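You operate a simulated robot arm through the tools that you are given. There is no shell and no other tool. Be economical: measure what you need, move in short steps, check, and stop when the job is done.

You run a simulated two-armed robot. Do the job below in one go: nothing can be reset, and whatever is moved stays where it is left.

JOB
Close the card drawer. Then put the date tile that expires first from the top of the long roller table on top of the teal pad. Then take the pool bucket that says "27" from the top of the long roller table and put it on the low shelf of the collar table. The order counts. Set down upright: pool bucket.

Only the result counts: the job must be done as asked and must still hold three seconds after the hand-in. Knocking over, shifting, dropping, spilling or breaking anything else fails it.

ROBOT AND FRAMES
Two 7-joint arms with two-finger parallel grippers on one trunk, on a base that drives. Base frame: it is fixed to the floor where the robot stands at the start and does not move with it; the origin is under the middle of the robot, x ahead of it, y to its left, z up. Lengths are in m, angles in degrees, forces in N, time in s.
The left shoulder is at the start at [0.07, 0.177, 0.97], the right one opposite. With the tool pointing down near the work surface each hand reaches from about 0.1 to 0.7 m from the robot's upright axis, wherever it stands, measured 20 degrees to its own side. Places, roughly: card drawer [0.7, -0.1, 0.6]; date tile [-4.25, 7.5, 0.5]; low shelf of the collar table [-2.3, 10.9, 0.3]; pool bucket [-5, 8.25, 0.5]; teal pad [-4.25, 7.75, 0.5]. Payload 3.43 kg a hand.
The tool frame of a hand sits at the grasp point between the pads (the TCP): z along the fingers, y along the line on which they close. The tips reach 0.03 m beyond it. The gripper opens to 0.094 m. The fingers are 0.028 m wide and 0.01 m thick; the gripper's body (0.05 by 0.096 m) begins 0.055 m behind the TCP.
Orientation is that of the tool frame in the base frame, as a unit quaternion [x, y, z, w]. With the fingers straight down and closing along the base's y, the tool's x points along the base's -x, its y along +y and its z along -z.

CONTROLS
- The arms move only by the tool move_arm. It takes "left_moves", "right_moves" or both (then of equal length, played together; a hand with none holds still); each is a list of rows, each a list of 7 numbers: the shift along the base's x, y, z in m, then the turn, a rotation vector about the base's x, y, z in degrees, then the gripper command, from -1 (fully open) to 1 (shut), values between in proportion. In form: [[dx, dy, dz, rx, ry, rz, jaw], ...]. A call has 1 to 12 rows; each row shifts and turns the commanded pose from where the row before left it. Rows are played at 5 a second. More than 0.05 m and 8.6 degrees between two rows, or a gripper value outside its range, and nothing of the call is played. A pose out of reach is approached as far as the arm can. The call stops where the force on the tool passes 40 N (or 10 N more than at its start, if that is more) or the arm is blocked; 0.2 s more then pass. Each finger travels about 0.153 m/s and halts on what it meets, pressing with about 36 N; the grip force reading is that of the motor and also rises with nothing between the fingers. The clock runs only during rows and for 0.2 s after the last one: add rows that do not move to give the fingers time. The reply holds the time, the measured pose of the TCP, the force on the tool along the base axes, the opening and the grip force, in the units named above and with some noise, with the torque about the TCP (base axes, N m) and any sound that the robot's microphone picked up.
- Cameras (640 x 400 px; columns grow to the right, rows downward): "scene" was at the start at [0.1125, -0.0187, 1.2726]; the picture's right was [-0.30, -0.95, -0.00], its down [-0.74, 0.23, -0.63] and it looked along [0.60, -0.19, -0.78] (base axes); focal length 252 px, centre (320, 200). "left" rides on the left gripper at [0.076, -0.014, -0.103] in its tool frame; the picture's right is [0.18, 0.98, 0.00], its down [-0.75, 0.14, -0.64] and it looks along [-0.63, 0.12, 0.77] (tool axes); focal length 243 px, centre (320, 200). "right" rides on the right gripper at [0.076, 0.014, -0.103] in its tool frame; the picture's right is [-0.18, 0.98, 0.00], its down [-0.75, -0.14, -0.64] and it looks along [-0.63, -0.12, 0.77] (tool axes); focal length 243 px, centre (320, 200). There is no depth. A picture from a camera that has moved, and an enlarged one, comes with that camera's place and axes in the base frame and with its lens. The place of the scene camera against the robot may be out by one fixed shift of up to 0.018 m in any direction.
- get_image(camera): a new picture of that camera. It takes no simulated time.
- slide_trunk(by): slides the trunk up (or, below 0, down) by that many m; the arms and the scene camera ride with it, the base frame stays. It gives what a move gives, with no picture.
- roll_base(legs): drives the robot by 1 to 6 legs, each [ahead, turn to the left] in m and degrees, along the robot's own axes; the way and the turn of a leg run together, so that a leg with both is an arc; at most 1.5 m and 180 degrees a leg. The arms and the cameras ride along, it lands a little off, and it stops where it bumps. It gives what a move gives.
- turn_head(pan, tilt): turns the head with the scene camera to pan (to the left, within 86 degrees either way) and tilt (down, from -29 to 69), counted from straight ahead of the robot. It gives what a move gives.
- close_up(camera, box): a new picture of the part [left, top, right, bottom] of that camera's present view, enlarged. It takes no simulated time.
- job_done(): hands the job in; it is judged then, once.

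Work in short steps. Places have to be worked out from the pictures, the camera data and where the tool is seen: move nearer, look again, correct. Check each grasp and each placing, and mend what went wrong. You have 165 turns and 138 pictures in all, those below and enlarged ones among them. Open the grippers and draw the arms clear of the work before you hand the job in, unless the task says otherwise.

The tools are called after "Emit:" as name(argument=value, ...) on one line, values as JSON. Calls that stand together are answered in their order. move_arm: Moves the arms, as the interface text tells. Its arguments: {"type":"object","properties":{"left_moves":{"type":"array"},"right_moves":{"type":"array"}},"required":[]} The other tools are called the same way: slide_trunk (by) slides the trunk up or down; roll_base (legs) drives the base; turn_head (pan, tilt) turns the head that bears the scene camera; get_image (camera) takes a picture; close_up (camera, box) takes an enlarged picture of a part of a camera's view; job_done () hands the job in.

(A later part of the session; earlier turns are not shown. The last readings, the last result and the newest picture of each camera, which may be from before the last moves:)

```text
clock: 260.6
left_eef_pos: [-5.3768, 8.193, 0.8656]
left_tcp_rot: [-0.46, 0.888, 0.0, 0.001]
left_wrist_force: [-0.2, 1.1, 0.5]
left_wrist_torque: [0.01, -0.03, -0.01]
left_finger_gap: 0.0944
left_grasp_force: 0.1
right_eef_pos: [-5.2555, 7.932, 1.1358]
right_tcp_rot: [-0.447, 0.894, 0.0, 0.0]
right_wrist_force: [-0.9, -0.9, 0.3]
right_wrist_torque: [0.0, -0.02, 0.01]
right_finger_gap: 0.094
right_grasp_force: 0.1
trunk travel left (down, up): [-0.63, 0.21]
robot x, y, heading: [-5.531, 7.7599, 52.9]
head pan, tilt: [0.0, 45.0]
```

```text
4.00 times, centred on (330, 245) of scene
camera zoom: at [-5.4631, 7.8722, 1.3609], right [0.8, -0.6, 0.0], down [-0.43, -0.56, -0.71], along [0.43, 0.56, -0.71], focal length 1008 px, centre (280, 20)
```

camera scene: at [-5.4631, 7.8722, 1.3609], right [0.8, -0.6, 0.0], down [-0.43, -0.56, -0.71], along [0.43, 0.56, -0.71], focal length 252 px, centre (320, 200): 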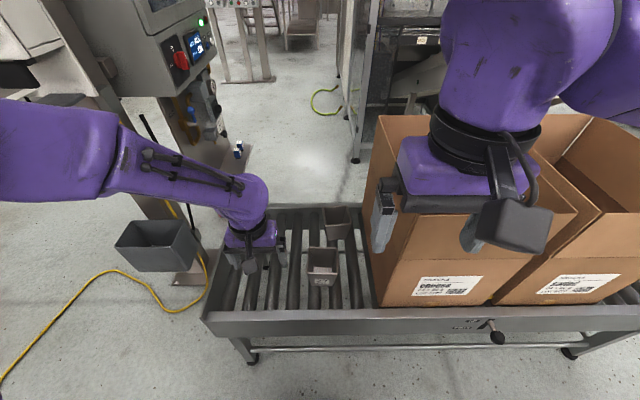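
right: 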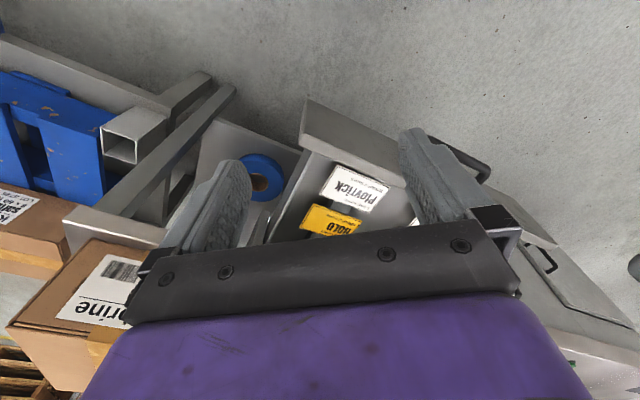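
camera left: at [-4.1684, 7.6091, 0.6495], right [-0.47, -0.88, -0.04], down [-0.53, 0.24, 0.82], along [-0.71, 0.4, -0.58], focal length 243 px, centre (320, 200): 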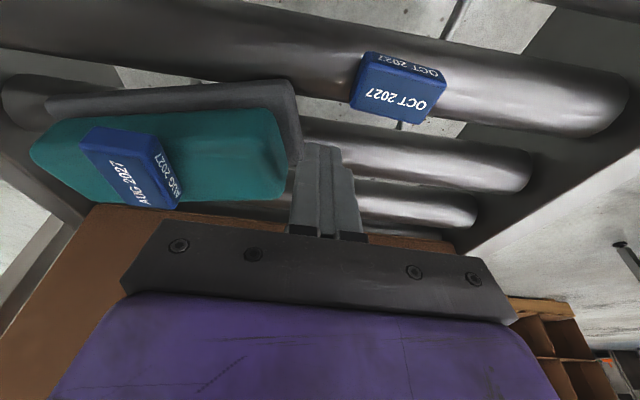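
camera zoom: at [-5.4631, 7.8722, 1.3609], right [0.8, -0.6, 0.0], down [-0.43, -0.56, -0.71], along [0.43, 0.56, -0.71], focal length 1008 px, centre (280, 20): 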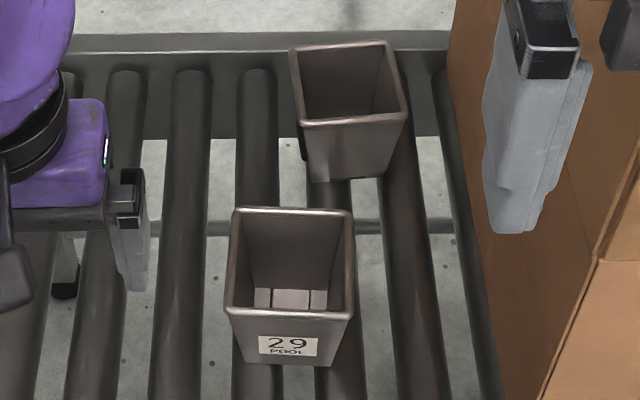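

The labels face opposite ways: 29 has its handle on the right and the rear bucket on the left, so the rear one's number faces away from me. I'll check it once it's lifted. I edge 0.1 m closer and look with the left camera.

Emit:
roll_base(legs=[[0.1, 0]])

Emit:
get_image(camera="left")

Emit:
get_image(camera="right")

```text
clock: 261.7
left_eef_pos: [-5.3155, 8.273, 0.8651]
left_tcp_rot: [-0.46, 0.888, 0.0, 0.002]
left_wrist_force: [-0.2, 1.3, -0.4]
left_wrist_torque: [-0.02, 0.02, 0.0]
left_finger_gap: 0.0938
left_grasp_force: 0.0
right_eef_pos: [-5.1953, 8.0133, 1.136]
right_tcp_rot: [-0.444, 0.896, -0.001, 0.0]
right_wrist_force: [0.2, 0.7, -0.3]
right_wrist_torque: [-0.03, -0.01, -0.01]
right_finger_gap: 0.0941
right_grasp_force: 0.0
trunk travel left (down, up): [-0.63, 0.21]
robot x, y, heading: [-5.4691, 7.8442, 52.5]
head pan, tilt: [0.0, 45.0]
```

```text
55 pictures are left
camera left: at [-5.3477, 8.2036, 0.9678], right [-0.91, 0.42, 0.0], down [0.32, 0.7, 0.64], along [0.27, 0.58, -0.77], focal length 243 px, centre (320, 200)
```

left: 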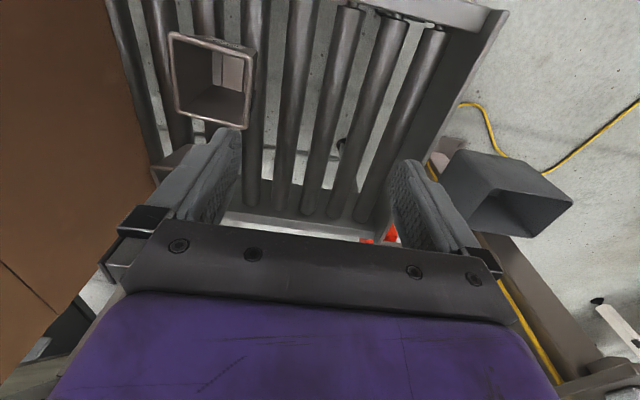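

```text
54 pictures are left
camera right: at [-5.2527, 7.9597, 1.2376], right [-0.67, 0.74, 0.0], down [0.57, 0.52, 0.64], along [0.48, 0.43, -0.77], focal length 243 px, centre (320, 200)
```

right: 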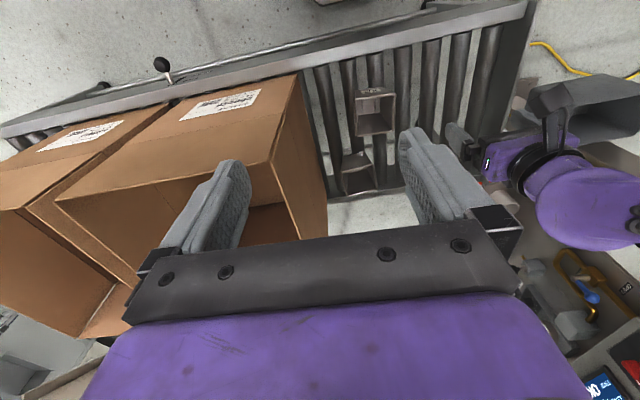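

Both buckets are mapped, with the target's centre at about [-5.012, 8.335]. I bring the left hand toward its left wall while tilting the fingers 35° forward, then look.

Emit:
move_arm(left_moves=[[0.04, 0.008, -0.005, 5.5, -4.3, 0, -1], [0.04, 0.008, -0.005, 5.5, -4.3, 0, -1], [0.04, 0.008, -0.01, 5.5, -4.3, 0, -1], [0.04, 0.008, -0.01, 5.5, -4.3, 0, -1], [0.04, 0.008, -0.01, 5.5, -4.3, 0, -1], [0.02, 0.005, -0.01, 0, 0, 0, -1]])

Emit:
get_image(camera="left")

Emit:
get_image(camera="scene")

```text
clock: 263.1
left_eef_pos: [-5.0993, 8.3269, 0.822]
left_tcp_rot: [-0.454, 0.838, 0.116, 0.278]
left_wrist_force: [0.1, -0.1, 0.3]
left_wrist_torque: [-0.02, -0.03, 0.01]
left_finger_gap: 0.094
left_grasp_force: 0.1
right_eef_pos: [-5.1942, 8.0129, 1.1341]
right_tcp_rot: [-0.444, 0.896, 0.001, -0.001]
right_wrist_force: [-0.4, -1.3, 0.4]
right_wrist_torque: [0.01, 0.01, 0.01]
right_finger_gap: 0.0939
right_grasp_force: 0.0
trunk travel left (down, up): [-0.63, 0.21]
robot x, y, heading: [-5.4697, 7.8464, 53.1]
head pan, tilt: [0.0, 45.0]
```

```text
53 pictures are left
camera left: at [-5.1574, 8.2213, 0.863], right [-0.89, 0.42, -0.16], down [-0.02, 0.32, 0.95], along [0.45, 0.85, -0.27], focal length 243 px, centre (320, 200)
```

left: 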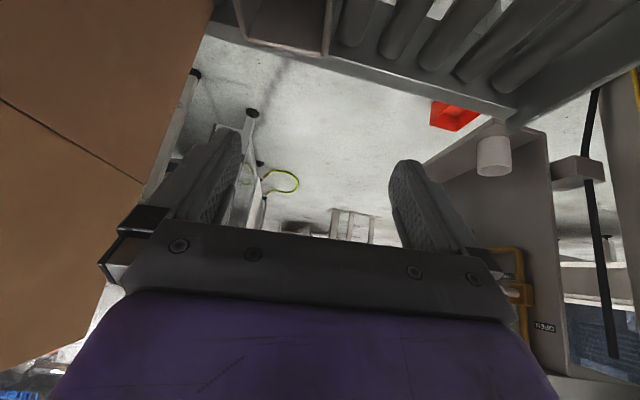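

```text
52 pictures are left
camera scene: at [-5.4021, 7.9525, 1.3609], right [0.8, -0.6, 0.0], down [-0.43, -0.56, -0.71], along [0.43, 0.56, -0.71], focal length 252 px, centre (320, 200)
```

scene: 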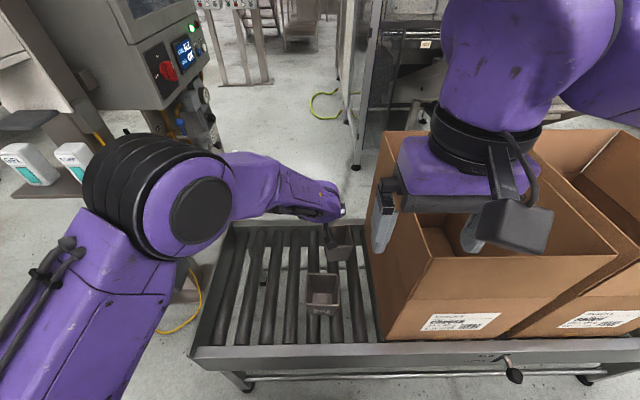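

The bucket's left rim runs from about [-5.08, 8.33] to [-5.03, 8.42] at z about 0.615, with its handle mid-wall. I'll pinch the rear half of that wall with a 45° tilt, so I tilt further and go to a point before it.

Emit:
move_arm(left_moves=[[0, 0, -0.02, 3.95, -3.05, 2, -1], [0, 0, -0.03, 3.95, -3.05, 2, -1], [0, 0, -0.03, 0, 0, 0, -0.6], [0, 0, -0.03, 0, 0, 0, -0.4], [0, 0, -0.01, 0, 0, 0, -0.3]])

Emit:
close_up(camera="scene", box=[280, 180, 400, 320])

Emit:
get_image(camera="left")

```text
clock: 264.3
left_eef_pos: [-5.0947, 8.3177, 0.6964]
left_tcp_rot: [-0.453, 0.805, 0.169, 0.344]
left_wrist_force: [-0.1, 0.1, 0.9]
left_wrist_torque: [0.02, 0.03, -0.02]
left_finger_gap: 0.0608
left_grasp_force: 0.0
right_eef_pos: [-5.1946, 8.0113, 1.1358]
right_tcp_rot: [-0.445, 0.896, 0.001, -0.001]
right_wrist_force: [0.1, -0.6, 0.5]
right_wrist_torque: [-0.02, 0.04, 0.03]
right_finger_gap: 0.0941
right_grasp_force: 0.1
trunk travel left (down, up): [-0.63, 0.21]
robot x, y, heading: [-5.4724, 7.8449, 52.9]
head pan, tilt: [0.0, 45.0]
```

```text
2.86 times, centred on (340, 250) of scene
camera zoom: at [-5.4021, 7.9523, 1.3609], right [0.8, -0.6, 0.0], down [-0.43, -0.56, -0.71], along [0.43, 0.56, -0.71], focal length 720 px, centre (263, 57)
```

zoom: 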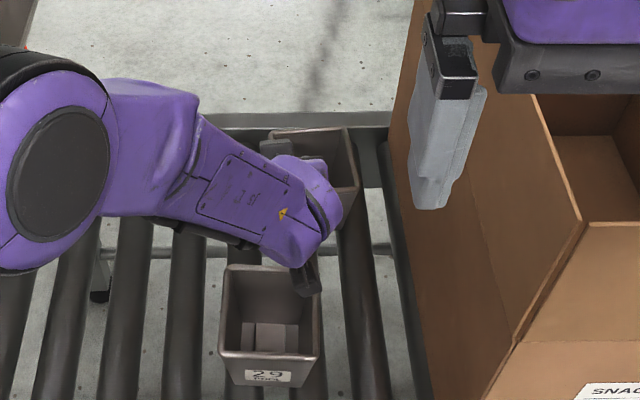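

```text
50 pictures are left
camera left: at [-5.1512, 8.2042, 0.715], right [-0.9, 0.41, -0.17], down [-0.11, 0.16, 0.98], along [0.43, 0.9, -0.1], focal length 243 px, centre (320, 200)
```

left: 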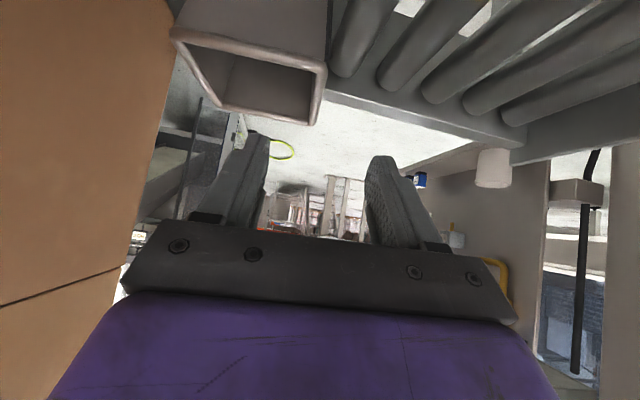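

The rim is at z 0.613, and the left wall runs from [-5.073, 8.337] to [-5.029, 8.412]. I advance along the finger direction most of the way and check.

Emit:
move_arm(left_moves=[[0.011, 0.0152, -0.019, 0, 0, 0, -0.3], [0.011, 0.0152, -0.019, 0, 0, 0, -0.3], [0.011, 0.0152, -0.019, 0, 0, 0, -0.3]])

Emit:
get_image(camera="left")

Emit:
close_up(camera="scene", box=[290, 190, 390, 290])

```text
clock: 265.1
left_eef_pos: [-5.0615, 8.3631, 0.6394]
left_tcp_rot: [-0.453, 0.805, 0.169, 0.343]
left_wrist_force: [0.6, 0.5, -0.6]
left_wrist_torque: [-0.04, -0.02, 0.01]
left_finger_gap: 0.0609
left_grasp_force: 0.1
right_eef_pos: [-5.194, 8.0128, 1.1347]
right_tcp_rot: [-0.445, 0.896, 0.0, 0.0]
right_wrist_force: [0.0, -0.3, -0.3]
right_wrist_torque: [0.01, -0.03, -0.01]
right_finger_gap: 0.0939
right_grasp_force: 0.1
trunk travel left (down, up): [-0.63, 0.21]
robot x, y, heading: [-5.4684, 7.8462, 53.2]
head pan, tilt: [0.0, 45.0]
```

```text
49 pictures are left
camera left: at [-5.1175, 8.2507, 0.6584], right [-0.9, 0.41, -0.17], down [-0.11, 0.16, 0.98], along [0.43, 0.9, -0.1], focal length 243 px, centre (320, 200)
```

left: 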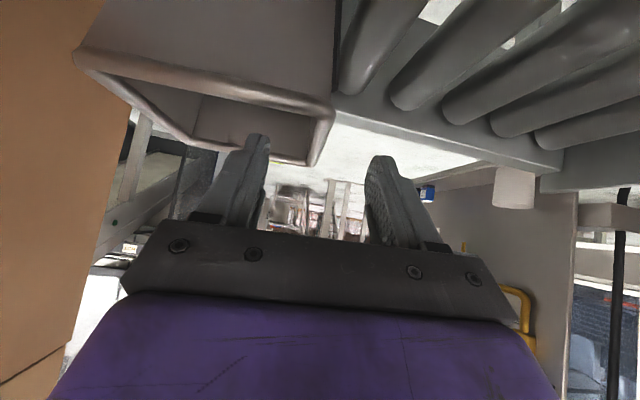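

```text
4.00 times, centred on (340, 240) of scene
camera zoom: at [-5.4019, 7.9531, 1.3608], right [0.8, -0.6, 0.0], down [-0.43, -0.56, -0.71], along [0.43, 0.56, -0.71], focal length 1008 px, centre (240, 40)
```

zoom: 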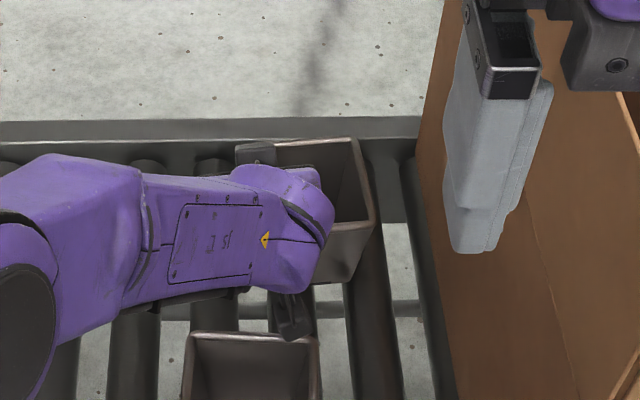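

The wall is between the fingers. I advance the last 3 cm and close.

Emit:
move_arm(left_moves=[[0.007, 0.0095, -0.012, 0, 0, 0, -0.3], [0.0065, 0.009, -0.0115, 0, 0, 0, -0.3], [0, 0, 0, 0, 0, 0, -0.3], [0, 0, 0, 0, 0, 0, 0.2], [0, 0, 0, 0, 0, 0, 0.7], [0, 0, 0, 0, 0, 0, 1], [0, 0, 0, 0, 0, 0, 1]])

Emit:
get_image(camera="left")

Emit:
close_up(camera="scene", box=[290, 190, 390, 290])

```text
clock: 266.7
left_eef_pos: [-5.0473, 8.3819, 0.6127]
left_tcp_rot: [-0.454, 0.805, 0.169, 0.343]
left_wrist_force: [-0.3, -0.5, 0.1]
left_wrist_torque: [0.05, -0.1, -0.04]
left_finger_gap: 0.0131
left_grasp_force: 36.1
right_eef_pos: [-5.1954, 8.0133, 1.136]
right_tcp_rot: [-0.444, 0.896, 0.0, 0.0]
right_wrist_force: [-0.5, -0.4, 0.2]
right_wrist_torque: [0.01, 0.0, 0.02]
right_finger_gap: 0.0938
right_grasp_force: 0.0
trunk travel left (down, up): [-0.63, 0.21]
robot x, y, heading: [-5.4741, 7.8443, 52.6]
head pan, tilt: [0.0, 45.0]
```

```text
47 pictures are left
camera left: at [-5.1037, 8.2691, 0.6331], right [-0.9, 0.41, -0.17], down [-0.11, 0.16, 0.98], along [0.43, 0.9, -0.1], focal length 243 px, centre (320, 200)
```

left: 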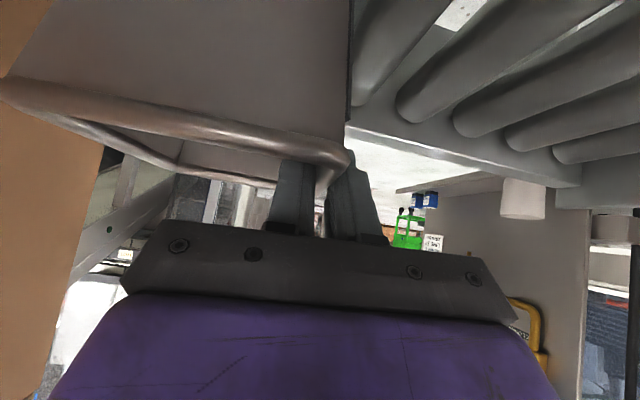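

```text
4.00 times, centred on (340, 240) of scene
camera zoom: at [-5.4021, 7.9526, 1.3608], right [0.8, -0.6, 0.0], down [-0.43, -0.56, -0.71], along [0.43, 0.56, -0.71], focal length 1008 px, centre (240, 40)
```

zoom: 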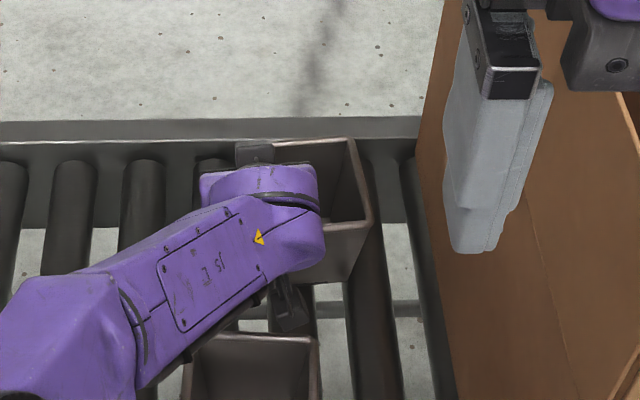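

The wall is gripped (0.013 m, 36 N). I lift slowly, drifting slightly away from the carton.

Emit:
move_arm(left_moves=[[0, 0, 0.01, 0, 0, 0, 1], [0, 0, 0.015, 0, 0, 0, 1], [-0.003, 0.002, 0.02, 0, 0, 0, 1], [-0.005, 0.004, 0.025, 0, 0, 0, 1], [-0.008, 0.006, 0.025, 0, 0, 0, 1], [-0.01, 0.008, 0.025, 0, 0, 0, 1], [-0.01, 0.008, 0.025, 0, 0, 0, 1], [-0.01, 0.008, 0.02, 0, 0, 0, 1]])

Emit:
get_image(camera="left")

Emit:
get_image(camera="scene")

```text
clock: 268.5
left_eef_pos: [-5.0953, 8.4171, 0.7819]
left_tcp_rot: [-0.453, 0.805, 0.168, 0.344]
left_wrist_force: [-0.9, 0.0, -5.1]
left_wrist_torque: [0.11, 0.15, 0.0]
left_finger_gap: 0.0131
left_grasp_force: 35.9
right_eef_pos: [-5.1938, 8.013, 1.1352]
right_tcp_rot: [-0.444, 0.896, 0.001, 0.0]
right_wrist_force: [0.0, 0.2, -0.1]
right_wrist_torque: [0.02, 0.0, -0.02]
right_finger_gap: 0.094
right_grasp_force: 0.0
trunk travel left (down, up): [-0.63, 0.21]
robot x, y, heading: [-5.4728, 7.8417, 53.0]
head pan, tilt: [0.0, 45.0]
```

```text
45 pictures are left
camera left: at [-5.1508, 8.3032, 0.801], right [-0.9, 0.41, -0.17], down [-0.11, 0.16, 0.98], along [0.43, 0.9, -0.1], focal length 243 px, centre (320, 200)
```

left: 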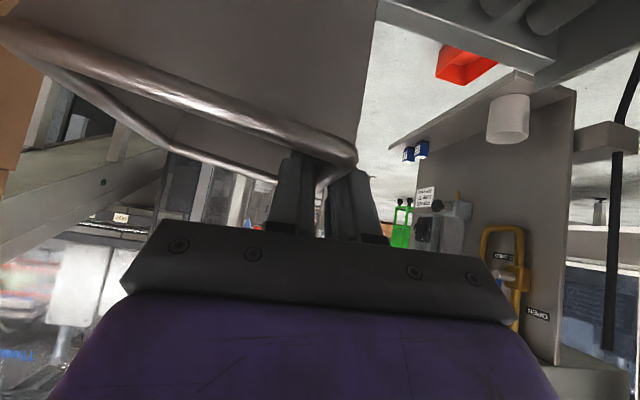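

```text
44 pictures are left
camera scene: at [-5.4024, 7.9528, 1.3608], right [0.8, -0.6, 0.0], down [-0.43, -0.56, -0.71], along [0.43, 0.56, -0.71], focal length 252 px, centre (320, 200)
```

scene: 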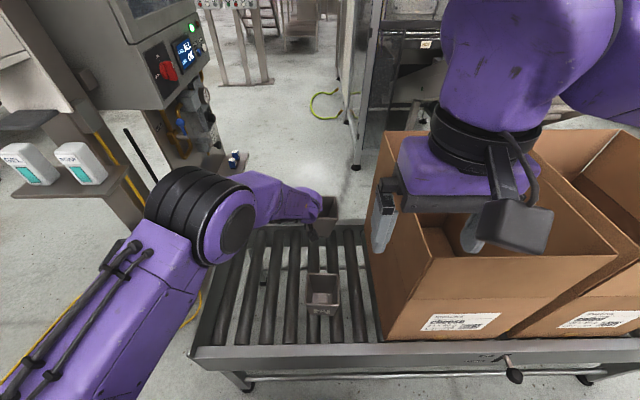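

The bucket is held, with its far side sagging about 10°. I raise it, draw it in a little, and then back away from the table.

Emit:
move_arm(left_moves=[[0, 0, 0.03, 0, 0, 0, 1], [0, 0, 0.03, 0, 0, 0, 1], [-0.005, -0.01, 0.03, 0, 0, 0, 1], [-0.01, -0.015, 0.02, 0, 0, 0, 1], [-0.015, -0.02, 0.01, 0, 0, 0, 1], [-0.015, -0.02, 0, 0, 0, 0, 1], [-0.015, -0.02, 0, 0, 0, 0, 1]])

Emit:
roll_base(legs=[[-0.2, 0]])

Emit:
get_image(camera="scene")

```text
clock: 269.7
left_eef_pos: [-5.1523, 8.3639, 0.7853]
left_tcp_rot: [-0.484, 0.826, 0.13, 0.257]
left_wrist_force: [-0.4, 0.2, -4.7]
left_wrist_torque: [0.18, 0.11, -0.01]
left_finger_gap: 0.0129
left_grasp_force: 36.5
right_eef_pos: [-5.1948, 8.0134, 1.1337]
right_tcp_rot: [-0.445, 0.896, 0.0, 0.0]
right_wrist_force: [0.7, -0.4, 0.7]
right_wrist_torque: [-0.01, 0.0, 0.03]
right_finger_gap: 0.094
right_grasp_force: 0.2
trunk travel left (down, up): [-0.63, 0.21]
robot x, y, heading: [-5.4697, 7.8439, 52.9]
head pan, tilt: [0.0, 45.0]
stopped in row 5 (left hand): the arm was blocked; the commanded pose is now the measured one
```

```text
clock: 271.3
left_eef_pos: [-5.2715, 8.2033, 0.7895]
left_tcp_rot: [-0.484, 0.826, 0.131, 0.259]
left_wrist_force: [0.3, 0.2, -4.5]
left_wrist_torque: [0.14, 0.15, 0.01]
left_finger_gap: 0.0128
left_grasp_force: 36.1
right_eef_pos: [-5.3145, 7.8526, 1.1342]
right_tcp_rot: [-0.445, 0.896, 0.0, 0.0]
right_wrist_force: [1.2, 0.6, 0.4]
right_wrist_torque: [-0.02, 0.0, -0.01]
right_finger_gap: 0.0937
right_grasp_force: 0.0
trunk travel left (down, up): [-0.63, 0.21]
robot x, y, heading: [-5.597, 7.6831, 52.9]
head pan, tilt: [0.0, 45.0]
```

```text
43 pictures are left
camera scene: at [-5.5229, 7.7929, 1.3608], right [0.8, -0.6, 0.0], down [-0.43, -0.56, -0.71], along [0.43, 0.56, -0.71], focal length 252 px, centre (320, 200)
```

scene: 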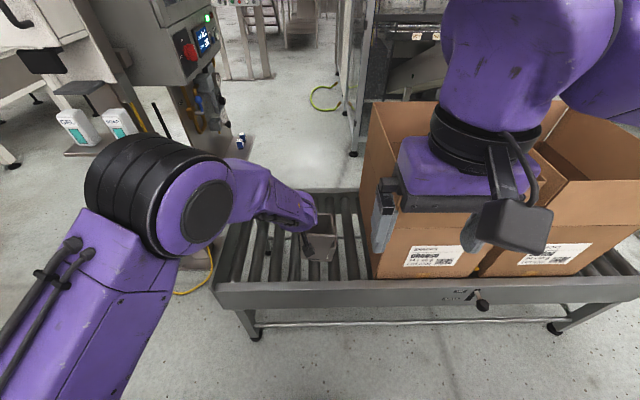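

The arm hit a joint limit while rising, so I use the trunk to lift instead. Then I turn left 90° and check that bucket 29 is undisturbed.

Emit:
slide_trunk(by=0.18)

Emit:
roll_base(legs=[[0, 85]])

Emit:
turn_head(pan=-65, tilt=35)

Emit:
get_image(camera="scene")

```text
clock: 273.3
left_eef_pos: [-5.2725, 8.2039, 0.9674]
left_tcp_rot: [-0.485, 0.825, 0.13, 0.259]
left_wrist_force: [0.2, 0.5, -4.8]
left_wrist_torque: [0.13, 0.12, -0.02]
left_finger_gap: 0.0133
left_grasp_force: 36.0
right_eef_pos: [-5.3154, 7.8541, 1.3149]
right_tcp_rot: [-0.445, 0.896, 0.0, 0.0]
right_wrist_force: [-0.4, -0.7, 0.4]
right_wrist_torque: [-0.01, -0.01, 0.04]
right_finger_gap: 0.0939
right_grasp_force: 0.1
trunk travel left (down, up): [-0.81, 0.03]
robot x, y, heading: [-5.5919, 7.6844, 52.8]
head pan, tilt: [0.0, 45.0]
```

```text
clock: 277.2
left_eef_pos: [-6.0756, 8.0581, 0.9685]
left_tcp_rot: [0.912, -0.291, -0.27, -0.106]
left_wrist_force: [0.5, 0.6, -4.3]
left_wrist_torque: [-0.11, 0.2, 0.04]
left_finger_gap: 0.0129
left_grasp_force: 36.0
right_eef_pos: [-5.7315, 7.978, 1.3148]
right_tcp_rot: [0.929, -0.369, 0.0, 0.001]
right_wrist_force: [0.1, 0.4, 0.3]
right_wrist_torque: [-0.02, 0.04, 0.02]
right_finger_gap: 0.0939
right_grasp_force: 0.1
trunk travel left (down, up): [-0.81, 0.03]
robot x, y, heading: [-5.591, 7.6808, 136.6]
head pan, tilt: [0.0, 45.0]
```

```text
clock: 278.6
left_eef_pos: [-6.0756, 8.0577, 0.9678]
left_tcp_rot: [0.912, -0.29, -0.27, -0.106]
left_wrist_force: [-0.1, -0.1, -3.9]
left_wrist_torque: [-0.13, 0.18, 0.01]
left_finger_gap: 0.0131
left_grasp_force: 36.3
right_eef_pos: [-5.7312, 7.9782, 1.3154]
right_tcp_rot: [0.929, -0.369, 0.0, 0.0]
right_wrist_force: [-0.2, -0.3, -0.7]
right_wrist_torque: [-0.01, 0.04, 0.0]
right_finger_gap: 0.0943
right_grasp_force: 0.1
trunk travel left (down, up): [-0.81, 0.03]
robot x, y, heading: [-5.5908, 7.6868, 136.7]
head pan, tilt: [-65.0, 35.0]
```

```text
42 pictures are left
camera scene: at [-5.6121, 7.8065, 1.5556], right [0.95, -0.31, 0.0], down [-0.18, -0.55, -0.82], along [0.26, 0.78, -0.57], focal length 252 px, centre (320, 200)
```

scene: 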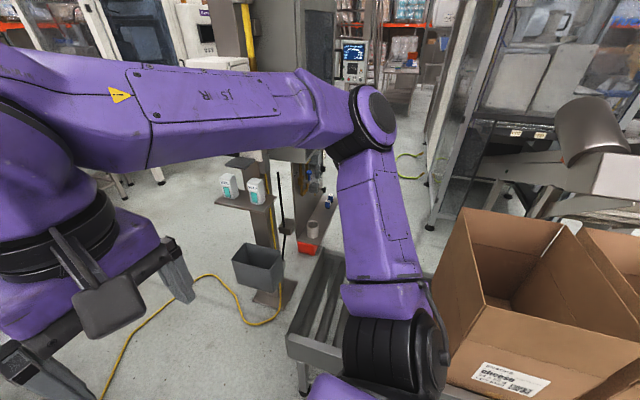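

Turning left is clear. I keep turning left to face back along the lane, then look ahead.

Emit:
roll_base(legs=[[0, 93], [0, 92]])

Emit:
turn_head(pan=10, tilt=35)

Emit:
get_image(camera="scene")

```text
clock: 286.9
left_eef_pos: [-5.077, 7.3554, 0.9688]
left_tcp_rot: [0.247, 0.925, -0.093, 0.274]
left_wrist_force: [0.5, -0.2, -4.9]
left_wrist_torque: [0.14, -0.13, 0.03]
left_finger_gap: 0.013
left_grasp_force: 35.9
right_eef_pos: [-5.4271, 7.4031, 1.3156]
right_tcp_rot: [0.326, 0.945, 0.001, 0.001]
right_wrist_force: [0.5, 0.2, 0.0]
right_wrist_torque: [0.02, -0.01, -0.05]
right_finger_gap: 0.0942
right_grasp_force: 0.0
trunk travel left (down, up): [-0.81, 0.03]
robot x, y, heading: [-5.5905, 7.6841, -37.8]
head pan, tilt: [-65.0, 35.0]
```

```text
clock: 288.3
left_eef_pos: [-5.0764, 7.3558, 0.9679]
left_tcp_rot: [0.247, 0.925, -0.093, 0.274]
left_wrist_force: [0.3, -0.5, -4.6]
left_wrist_torque: [0.14, -0.13, 0.02]
left_finger_gap: 0.0133
left_grasp_force: 35.4
right_eef_pos: [-5.4276, 7.404, 1.3155]
right_tcp_rot: [0.327, 0.945, 0.0, 0.0]
right_wrist_force: [0.7, -0.9, 0.2]
right_wrist_torque: [-0.02, -0.02, 0.0]
right_finger_gap: 0.0937
right_grasp_force: 0.0
trunk travel left (down, up): [-0.81, 0.03]
robot x, y, heading: [-5.5896, 7.6883, -37.8]
head pan, tilt: [10.0, 35.0]
```

```text
41 pictures are left
camera scene: at [-5.4849, 7.6147, 1.5556], right [-0.47, -0.88, 0.0], down [-0.51, 0.27, -0.82], along [0.72, -0.39, -0.57], focal length 252 px, centre (320, 200)
```

scene: 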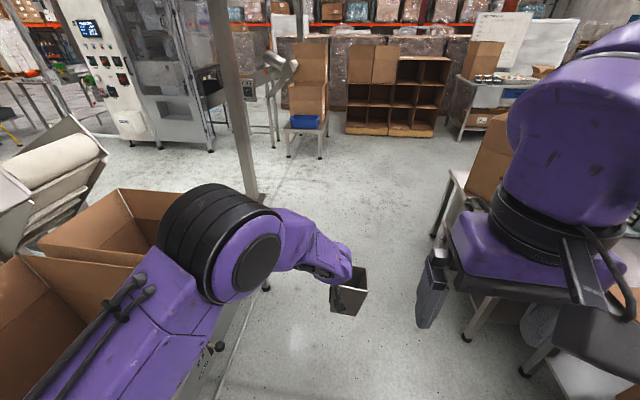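

The lane ahead is clear, with the post and the box table beyond. I zoom in on the bucket to check its pose and label.

Emit:
close_up(camera="scene", box=[310, 240, 390, 330])

```text
4.44 times, centred on (350, 285) of scene
camera zoom: at [-5.4849, 7.6147, 1.5556], right [-0.47, -0.88, 0.0], down [-0.51, 0.27, -0.82], along [0.72, -0.39, -0.57], focal length 1120 px, centre (187, -178)
```

zoom: 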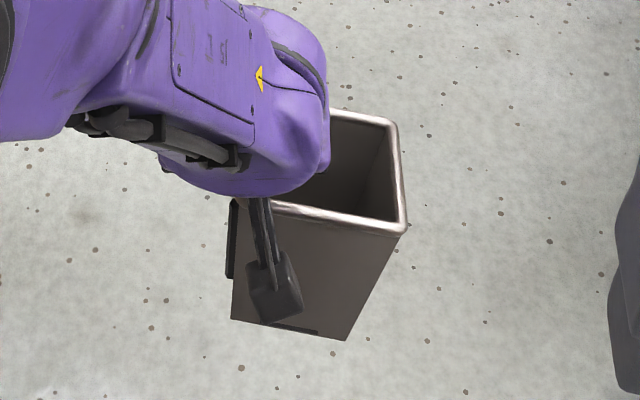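

The bucket is steady at about a 12° tilt and no obstacles are close. I drive 2.3 m to about [-3.67, 6.38] and turn left to face the gap between post and box table.

Emit:
roll_base(legs=[[0, 3.5], [1.2, 0], [1.12, 0], [0, 57]])

Emit:
turn_head(pan=0, tilt=35)

Emit:
get_image(camera="scene")

```text
clock: 302.9
left_eef_pos: [-3.1108, 6.6288, 0.9683]
left_tcp_rot: [-0.252, 0.923, 0.058, 0.284]
left_wrist_force: [0.6, 0.1, -4.0]
left_wrist_torque: [0.19, 0.01, 0.01]
left_finger_gap: 0.0133
left_grasp_force: 35.7
right_eef_pos: [-3.3244, 6.3473, 1.3154]
right_tcp_rot: [-0.196, 0.981, 0.001, 0.001]
right_wrist_force: [0.7, 0.7, -0.6]
right_wrist_torque: [-0.02, 0.0, 0.01]
right_finger_gap: 0.0938
right_grasp_force: 0.0
trunk travel left (down, up): [-0.81, 0.03]
robot x, y, heading: [-3.6526, 6.3426, 22.3]
head pan, tilt: [10.0, 35.0]
```

```text
clock: 303.6
left_eef_pos: [-3.1122, 6.6292, 0.9681]
left_tcp_rot: [-0.253, 0.923, 0.057, 0.284]
left_wrist_force: [-0.3, 0.3, -4.4]
left_wrist_torque: [0.21, 0.09, -0.01]
left_finger_gap: 0.0133
left_grasp_force: 36.1
right_eef_pos: [-3.3244, 6.347, 1.3151]
right_tcp_rot: [-0.195, 0.981, 0.0, 0.0]
right_wrist_force: [-0.6, 0.1, -0.2]
right_wrist_torque: [0.01, 0.02, 0.04]
right_finger_gap: 0.0939
right_grasp_force: 0.1
trunk travel left (down, up): [-0.81, 0.03]
robot x, y, heading: [-3.648, 6.3382, 22.3]
head pan, tilt: [0.0, 35.0]
```

```text
39 pictures are left
camera scene: at [-3.5313, 6.3981, 1.5556], right [0.38, -0.92, 0.0], down [-0.53, -0.22, -0.82], along [0.76, 0.31, -0.57], focal length 252 px, centre (320, 200)
```

scene: 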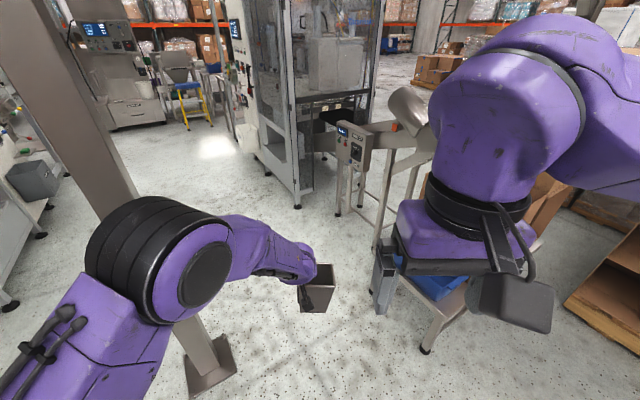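

The table's near edge runs from [-2.65, 6.09] to [-2.37, 6.42], and the post is 0.6 m to the left. I stretch the right arm forward to pull in its elbow, then look at it.

Emit:
move_arm(right_moves=[[0.037, 0.016, -0.025, 0, 0, 0, -1], [0.037, 0.016, -0.025, 0, 0, 0, -1], [0.037, 0.016, -0.025, 0, 0, 0, -1], [0.037, 0.016, -0.025, 0, 0, 0, -1], [0.037, 0.016, -0.025, 0, 0, 0, -1], [0.037, 0.016, -0.025, 0, 0, 0, -1], [0.02, 0.008, -0.025, 0, 0, 0, -1]])

Emit:
turn_head(pan=-15, tilt=48)

Emit:
get_image(camera="scene")

```text
clock: 305.2
left_eef_pos: [-3.1099, 6.6287, 0.9677]
left_tcp_rot: [-0.253, 0.923, 0.057, 0.283]
left_wrist_force: [0.9, 0.2, -5.4]
left_wrist_torque: [0.21, 0.03, -0.01]
left_finger_gap: 0.0132
left_grasp_force: 36.3
right_eef_pos: [-3.0783, 6.4523, 1.1414]
right_tcp_rot: [-0.194, 0.981, 0.001, 0.0]
right_wrist_force: [-0.2, -0.6, 1.0]
right_wrist_torque: [0.0, -0.04, 0.01]
right_finger_gap: 0.0942
right_grasp_force: 0.1
trunk travel left (down, up): [-0.81, 0.03]
robot x, y, heading: [-3.6473, 6.3424, 22.7]
head pan, tilt: [0.0, 35.0]
```

```text
clock: 306.0
left_eef_pos: [-3.1104, 6.6287, 0.969]
left_tcp_rot: [-0.253, 0.923, 0.057, 0.284]
left_wrist_force: [0.2, -0.2, -4.7]
left_wrist_torque: [0.16, 0.04, -0.03]
left_finger_gap: 0.0129
left_grasp_force: 36.0
right_eef_pos: [-3.0808, 6.4514, 1.1411]
right_tcp_rot: [-0.196, 0.981, 0.0, 0.0]
right_wrist_force: [0.0, -1.1, -0.2]
right_wrist_torque: [0.01, -0.02, 0.01]
right_finger_gap: 0.0937
right_grasp_force: 0.0
trunk travel left (down, up): [-0.81, 0.03]
robot x, y, heading: [-3.6498, 6.3391, 22.4]
head pan, tilt: [-15.0, 48.0]
```

```text
38 pictures are left
camera scene: at [-3.5346, 6.3743, 1.5367], right [0.13, -0.99, 0.0], down [-0.74, -0.1, -0.67], along [0.66, 0.09, -0.74], focal length 252 px, centre (320, 200)
```

scene: 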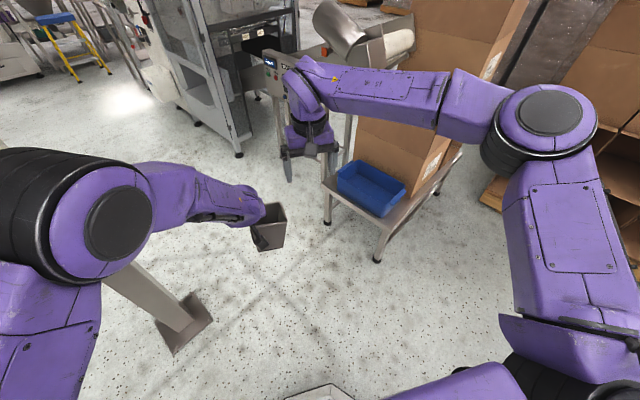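

The right elbow would pass close to the tall carton, so I steer a bit further left, toward [-2.99, 6.73]. Then I turn left into the aisle.

Emit:
roll_base(legs=[[0, 8.2], [0.76, 0], [0, 22]])

Emit:
turn_head(pan=0, tilt=40)

Emit:
get_image(camera="scene")

```text
clock: 311.8
left_eef_pos: [-2.6956, 7.2406, 0.9692]
left_tcp_rot: [-0.486, 0.825, 0.13, 0.259]
left_wrist_force: [0.3, -1.1, -4.2]
left_wrist_torque: [0.17, 0.15, 0.04]
left_finger_gap: 0.013
left_grasp_force: 35.8
right_eef_pos: [-2.5787, 7.1045, 1.1425]
right_tcp_rot: [-0.445, 0.895, 0.001, 0.001]
right_wrist_force: [-0.1, -0.6, -0.4]
right_wrist_torque: [-0.02, 0.0, 0.01]
right_finger_gap: 0.094
right_grasp_force: 0.0
trunk travel left (down, up): [-0.81, 0.03]
robot x, y, heading: [-3.0138, 6.721, 52.8]
head pan, tilt: [-15.0, 48.0]
```

```text
clock: 312.6
left_eef_pos: [-2.6971, 7.2424, 0.9688]
left_tcp_rot: [-0.487, 0.824, 0.13, 0.258]
left_wrist_force: [-0.7, 1.0, -4.5]
left_wrist_torque: [0.17, 0.1, 0.0]
left_finger_gap: 0.0132
left_grasp_force: 35.4
right_eef_pos: [-2.5788, 7.1044, 1.141]
right_tcp_rot: [-0.446, 0.895, 0.0, 0.0]
right_wrist_force: [-0.9, 0.6, 0.3]
right_wrist_torque: [-0.02, 0.05, -0.02]
right_finger_gap: 0.0941
right_grasp_force: 0.1
trunk travel left (down, up): [-0.81, 0.03]
robot x, y, heading: [-3.0155, 6.7178, 53.2]
head pan, tilt: [0.0, 40.0]
```

```text
37 pictures are left
camera scene: at [-2.9424, 6.8326, 1.548], right [0.8, -0.6, 0.0], down [-0.39, -0.51, -0.77], along [0.46, 0.61, -0.64], focal length 252 px, centre (320, 200)
```

scene: 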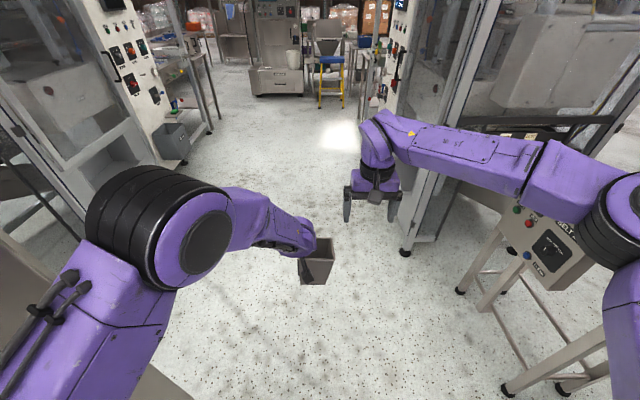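

The aisle is open ahead. I move 0.4 m past the post, then bear left 13° and go 1.1 m further.

Emit:
roll_base(legs=[[0.4, 0], [0, 13], [1.1, 0], [0, -9]])

Emit:
get_image(camera="scene")

```text
clock: 321.7
left_eef_pos: [-2.0644, 8.5882, 0.9673]
left_tcp_rot: [-0.52, 0.804, 0.14, 0.253]
left_wrist_force: [-0.3, -0.4, -4.1]
left_wrist_torque: [0.14, 0.14, 0.01]
left_finger_gap: 0.0131
left_grasp_force: 36.7
right_eef_pos: [-1.9369, 8.4616, 1.1418]
right_tcp_rot: [-0.482, 0.876, 0.0, -0.001]
right_wrist_force: [0.2, 0.2, -0.7]
right_wrist_torque: [-0.03, 0.01, -0.02]
right_finger_gap: 0.0941
right_grasp_force: 0.0
trunk travel left (down, up): [-0.81, 0.03]
robot x, y, heading: [-2.3345, 8.0426, 57.8]
head pan, tilt: [0.0, 40.0]
```

```text
36 pictures are left
camera scene: at [-2.2761, 8.1619, 1.548], right [0.85, -0.53, 0.0], down [-0.34, -0.54, -0.77], along [0.41, 0.65, -0.64], focal length 252 px, centre (320, 200)
```

scene: 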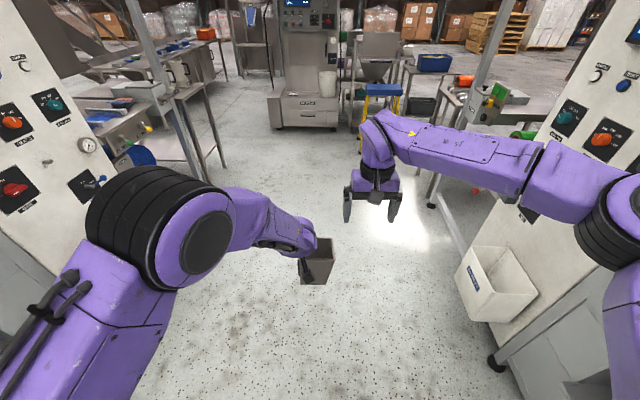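

The aisle is clear. The collar table's south-east end, near [-2.1, 10.44], faces me, so I can put the bucket on the shelf from there. I drive to about [-1.42, 9.86] and turn left to face it.

Emit:
roll_base(legs=[[0, 5.5], [1.0, 0], [1.03, 0], [0, 72]])

Emit:
turn_head(pan=0, tilt=40)

Emit:
get_image(camera="scene")

```text
clock: 335.7
left_eef_pos: [-1.8326, 10.2887, 0.9669]
left_tcp_rot: [0.905, -0.312, -0.266, -0.113]
left_wrist_force: [-0.4, -0.1, -4.3]
left_wrist_torque: [-0.08, 0.19, -0.06]
left_finger_gap: 0.0128
left_grasp_force: 36.2
right_eef_pos: [-1.6789, 10.381, 1.1419]
right_tcp_rot: [0.92, -0.393, 0.0, 0.001]
right_wrist_force: [0.1, 0.4, 0.0]
right_wrist_torque: [-0.02, -0.02, 0.0]
right_finger_gap: 0.094
right_grasp_force: 0.0
trunk travel left (down, up): [-0.81, 0.03]
robot x, y, heading: [-1.3683, 9.8913, 133.9]
head pan, tilt: [0.0, 40.0]
```

```text
clock: 336.3
left_eef_pos: [-1.8333, 10.2871, 0.9684]
left_tcp_rot: [0.905, -0.312, -0.265, -0.113]
left_wrist_force: [-1.0, -0.2, -3.2]
left_wrist_torque: [-0.14, 0.14, -0.03]
left_finger_gap: 0.0131
left_grasp_force: 36.6
right_eef_pos: [-1.6781, 10.3813, 1.1433]
right_tcp_rot: [0.92, -0.393, -0.001, 0.001]
right_wrist_force: [0.0, 0.0, 0.2]
right_wrist_torque: [0.0, 0.0, -0.02]
right_finger_gap: 0.0941
right_grasp_force: 0.1
trunk travel left (down, up): [-0.81, 0.03]
robot x, y, heading: [-1.3705, 9.8882, 133.6]
head pan, tilt: [0.0, 40.0]
```

```text
35 pictures are left
camera scene: at [-1.4726, 9.9934, 1.548], right [0.72, 0.69, 0.0], down [0.45, -0.46, -0.77], along [-0.53, 0.55, -0.64], focal length 252 px, centre (320, 200)
```

scene: 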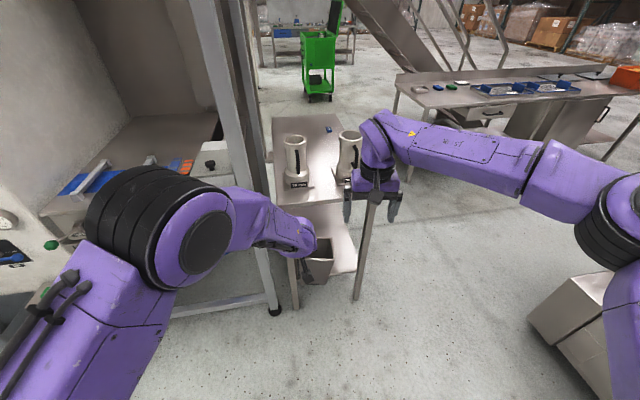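

The end opening is only 0.41 m wide between the legs, with the bagger frame beside it. That is too tight for my elbow, so I'll use the wide front side. I drive back through the gap to the table's front.

Emit:
roll_base(legs=[[0, -60], [0.65, 0], [0, 43]])

Emit:
turn_head(pan=-5, tilt=42)

Emit:
get_image(camera="scene")

```text
clock: 344.4
left_eef_pos: [-1.5511, 11.0116, 0.9675]
left_tcp_rot: [0.855, -0.431, -0.249, -0.148]
left_wrist_force: [0.3, -0.9, -4.6]
left_wrist_torque: [-0.06, 0.2, -0.03]
left_finger_gap: 0.0129
left_grasp_force: 35.7
right_eef_pos: [-1.3791, 11.0601, 1.1423]
right_tcp_rot: [0.858, -0.513, 0.0, 0.001]
right_wrist_force: [-0.5, 0.2, 0.1]
right_wrist_torque: [0.0, -0.02, -0.04]
right_finger_gap: 0.0941
right_grasp_force: 0.0
trunk travel left (down, up): [-0.81, 0.03]
robot x, y, heading: [-1.21, 10.5071, 118.2]
head pan, tilt: [0.0, 40.0]
```

```text
clock: 345.1
left_eef_pos: [-1.5514, 11.01, 0.9688]
left_tcp_rot: [0.855, -0.431, -0.248, -0.148]
left_wrist_force: [0.1, 0.6, -4.4]
left_wrist_torque: [-0.09, 0.19, -0.04]
left_finger_gap: 0.0129
left_grasp_force: 36.2
right_eef_pos: [-1.3788, 11.0588, 1.1427]
right_tcp_rot: [0.858, -0.513, -0.001, 0.0]
right_wrist_force: [0.0, -0.3, 0.0]
right_wrist_torque: [-0.02, -0.01, 0.0]
right_finger_gap: 0.0939
right_grasp_force: 0.0
trunk travel left (down, up): [-0.81, 0.03]
robot x, y, heading: [-1.2095, 10.5025, 118.2]
head pan, tilt: [-5.0, 42.0]
```

```text
34 pictures are left
camera scene: at [-1.2783, 10.6298, 1.5451], right [0.92, 0.4, 0.0], down [0.27, -0.61, -0.74], along [-0.29, 0.68, -0.67], focal length 252 px, centre (320, 200)
```

scene: 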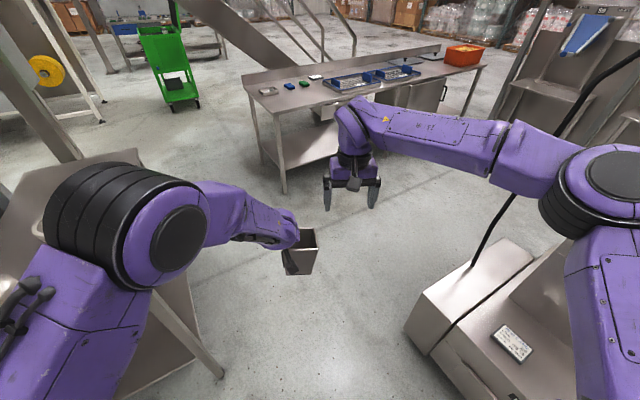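

Clearances are about 0.5 m on both sides. I drive 1.05 m through the gap.

Emit:
roll_base(legs=[[0.55, 0], [0.5, 0], [0, 70]])

Emit:
turn_head(pan=30, tilt=45)

Emit:
get_image(camera="scene")

```text
clock: 354.1
left_eef_pos: [-2.3121, 11.257, 0.968]
left_tcp_rot: [0.941, 0.173, -0.288, 0.033]
left_wrist_force: [0.1, -0.2, -3.9]
left_wrist_torque: [-0.18, 0.0, 0.04]
left_finger_gap: 0.013
left_grasp_force: 36.5
right_eef_pos: [-2.3119, 11.4376, 1.1418]
right_tcp_rot: [0.994, 0.108, 0.0, 0.001]
right_wrist_force: [-0.7, -0.4, -1.5]
right_wrist_torque: [-0.02, 0.0, 0.02]
right_finger_gap: 0.0939
right_grasp_force: 0.1
trunk travel left (down, up): [-0.81, 0.03]
robot x, y, heading: [-1.7321, 11.4502, -167.2]
head pan, tilt: [-5.0, 42.0]
```

```text
clock: 355.1
left_eef_pos: [-2.3112, 11.2573, 0.9672]
left_tcp_rot: [0.942, 0.172, -0.288, 0.032]
left_wrist_force: [0.1, 0.0, -4.2]
left_wrist_torque: [-0.2, -0.02, 0.01]
left_finger_gap: 0.0133
left_grasp_force: 36.1
right_eef_pos: [-2.3129, 11.4373, 1.1408]
right_tcp_rot: [0.994, 0.109, -0.001, 0.0]
right_wrist_force: [-0.8, 0.1, 0.2]
right_wrist_torque: [0.01, -0.03, 0.0]
right_finger_gap: 0.0938
right_grasp_force: 0.0
trunk travel left (down, up): [-0.81, 0.03]
robot x, y, heading: [-1.7324, 11.4492, -167.6]
head pan, tilt: [30.0, 45.0]
```

```text
33 pictures are left
camera scene: at [-1.8525, 11.3875, 1.5408], right [-0.68, 0.74, 0.0], down [0.52, 0.48, -0.71], along [-0.52, -0.48, -0.71], focal length 252 px, centre (320, 200)
```

scene: 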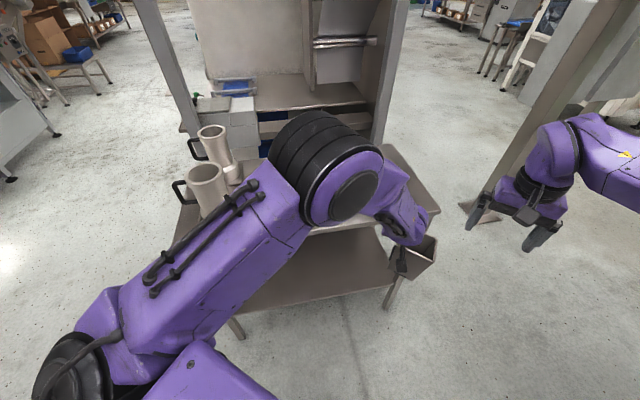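

I'm in front of the table, with the bucket clear of it. I back off 0.15 m, retract the right hand, and lower and level the left, then bring the trunk down.

Emit:
roll_base(legs=[[-0.15, 0]])

Emit:
move_arm(left_moves=[[0, 0, -0.025, 0, 0, 0, 1], [0, 0, -0.025, 0, 0, 0, 1], [0, 0, -0.025, 0, 0, 0, 1], [0, 0, -0.025, 0, 0, 0, 1], [0, 0, -0.025, -1.2, 5.3, 0, 1], [0, 0, -0.025, -1.2, 5.3, 0, 1]], right_moves=[[0.04, 0.01, 0.025, 0, 0, 0, -1], [0.04, 0.01, 0.025, 0, 0, 0, -1], [0.04, 0.01, 0.025, 0, 0, 0, -1], [0.04, 0.01, 0.025, 0, 0, 0, -1], [0.04, 0.01, 0.025, 0, 0, 0, -1], [0.04, 0.01, 0.025, 0, 0, 0, -1]])

Emit:
slide_trunk(by=-0.25)

Emit:
get_image(camera="scene")

```text
clock: 356.4
left_eef_pos: [-2.1651, 11.2903, 0.9672]
left_tcp_rot: [0.942, 0.172, -0.286, 0.032]
left_wrist_force: [-0.5, 0.5, -4.5]
left_wrist_torque: [-0.22, -0.03, 0.03]
left_finger_gap: 0.0134
left_grasp_force: 35.5
right_eef_pos: [-2.1661, 11.4705, 1.1415]
right_tcp_rot: [0.994, 0.109, 0.001, 0.0]
right_wrist_force: [-0.1, 0.4, 0.2]
right_wrist_torque: [0.01, 0.01, -0.01]
right_finger_gap: 0.0939
right_grasp_force: 0.2
trunk travel left (down, up): [-0.81, 0.03]
robot x, y, heading: [-1.5882, 11.4803, -167.1]
head pan, tilt: [30.0, 45.0]
```

```text
clock: 357.9
left_eef_pos: [-2.1623, 11.2904, 0.8168]
left_tcp_rot: [0.91, 0.169, -0.377, 0.035]
left_wrist_force: [-0.2, -0.5, -5.5]
left_wrist_torque: [-0.16, -0.09, 0.01]
left_finger_gap: 0.0134
left_grasp_force: 36.0
right_eef_pos: [-1.9221, 11.531, 1.2928]
right_tcp_rot: [0.994, 0.109, -0.001, 0.0]
right_wrist_force: [-0.5, -1.0, -0.1]
right_wrist_torque: [-0.01, -0.01, 0.02]
right_finger_gap: 0.094
right_grasp_force: 0.1
trunk travel left (down, up): [-0.81, 0.03]
robot x, y, heading: [-1.5856, 11.4832, -167.4]
head pan, tilt: [30.0, 45.0]
```

```text
clock: 360.4
left_eef_pos: [-2.1639, 11.2897, 0.5662]
left_tcp_rot: [0.91, 0.169, -0.377, 0.037]
left_wrist_force: [0.7, -0.3, -4.9]
left_wrist_torque: [-0.17, -0.08, 0.0]
left_finger_gap: 0.0131
left_grasp_force: 36.0
right_eef_pos: [-1.9251, 11.5321, 1.0427]
right_tcp_rot: [0.994, 0.109, 0.0, 0.001]
right_wrist_force: [-0.3, 0.5, -0.4]
right_wrist_torque: [0.01, 0.0, 0.01]
right_finger_gap: 0.0941
right_grasp_force: 0.1
trunk travel left (down, up): [-0.56, 0.28]
robot x, y, heading: [-1.586, 11.4823, -167.3]
head pan, tilt: [30.0, 45.0]
```

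```text
32 pictures are left
camera scene: at [-1.7049, 11.4202, 1.2908], right [-0.68, 0.74, 0.0], down [0.52, 0.48, -0.71], along [-0.52, -0.48, -0.71], focal length 252 px, centre (320, 200)
```

scene: 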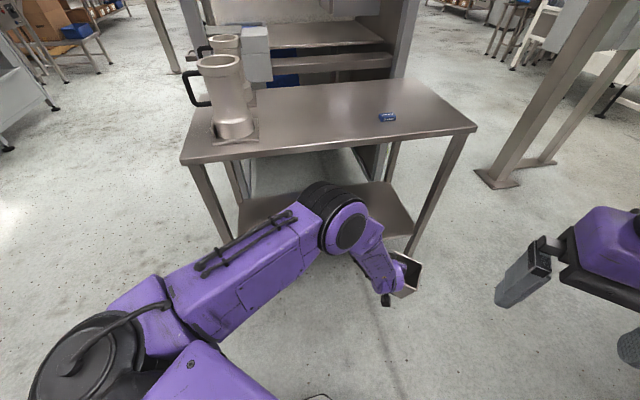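

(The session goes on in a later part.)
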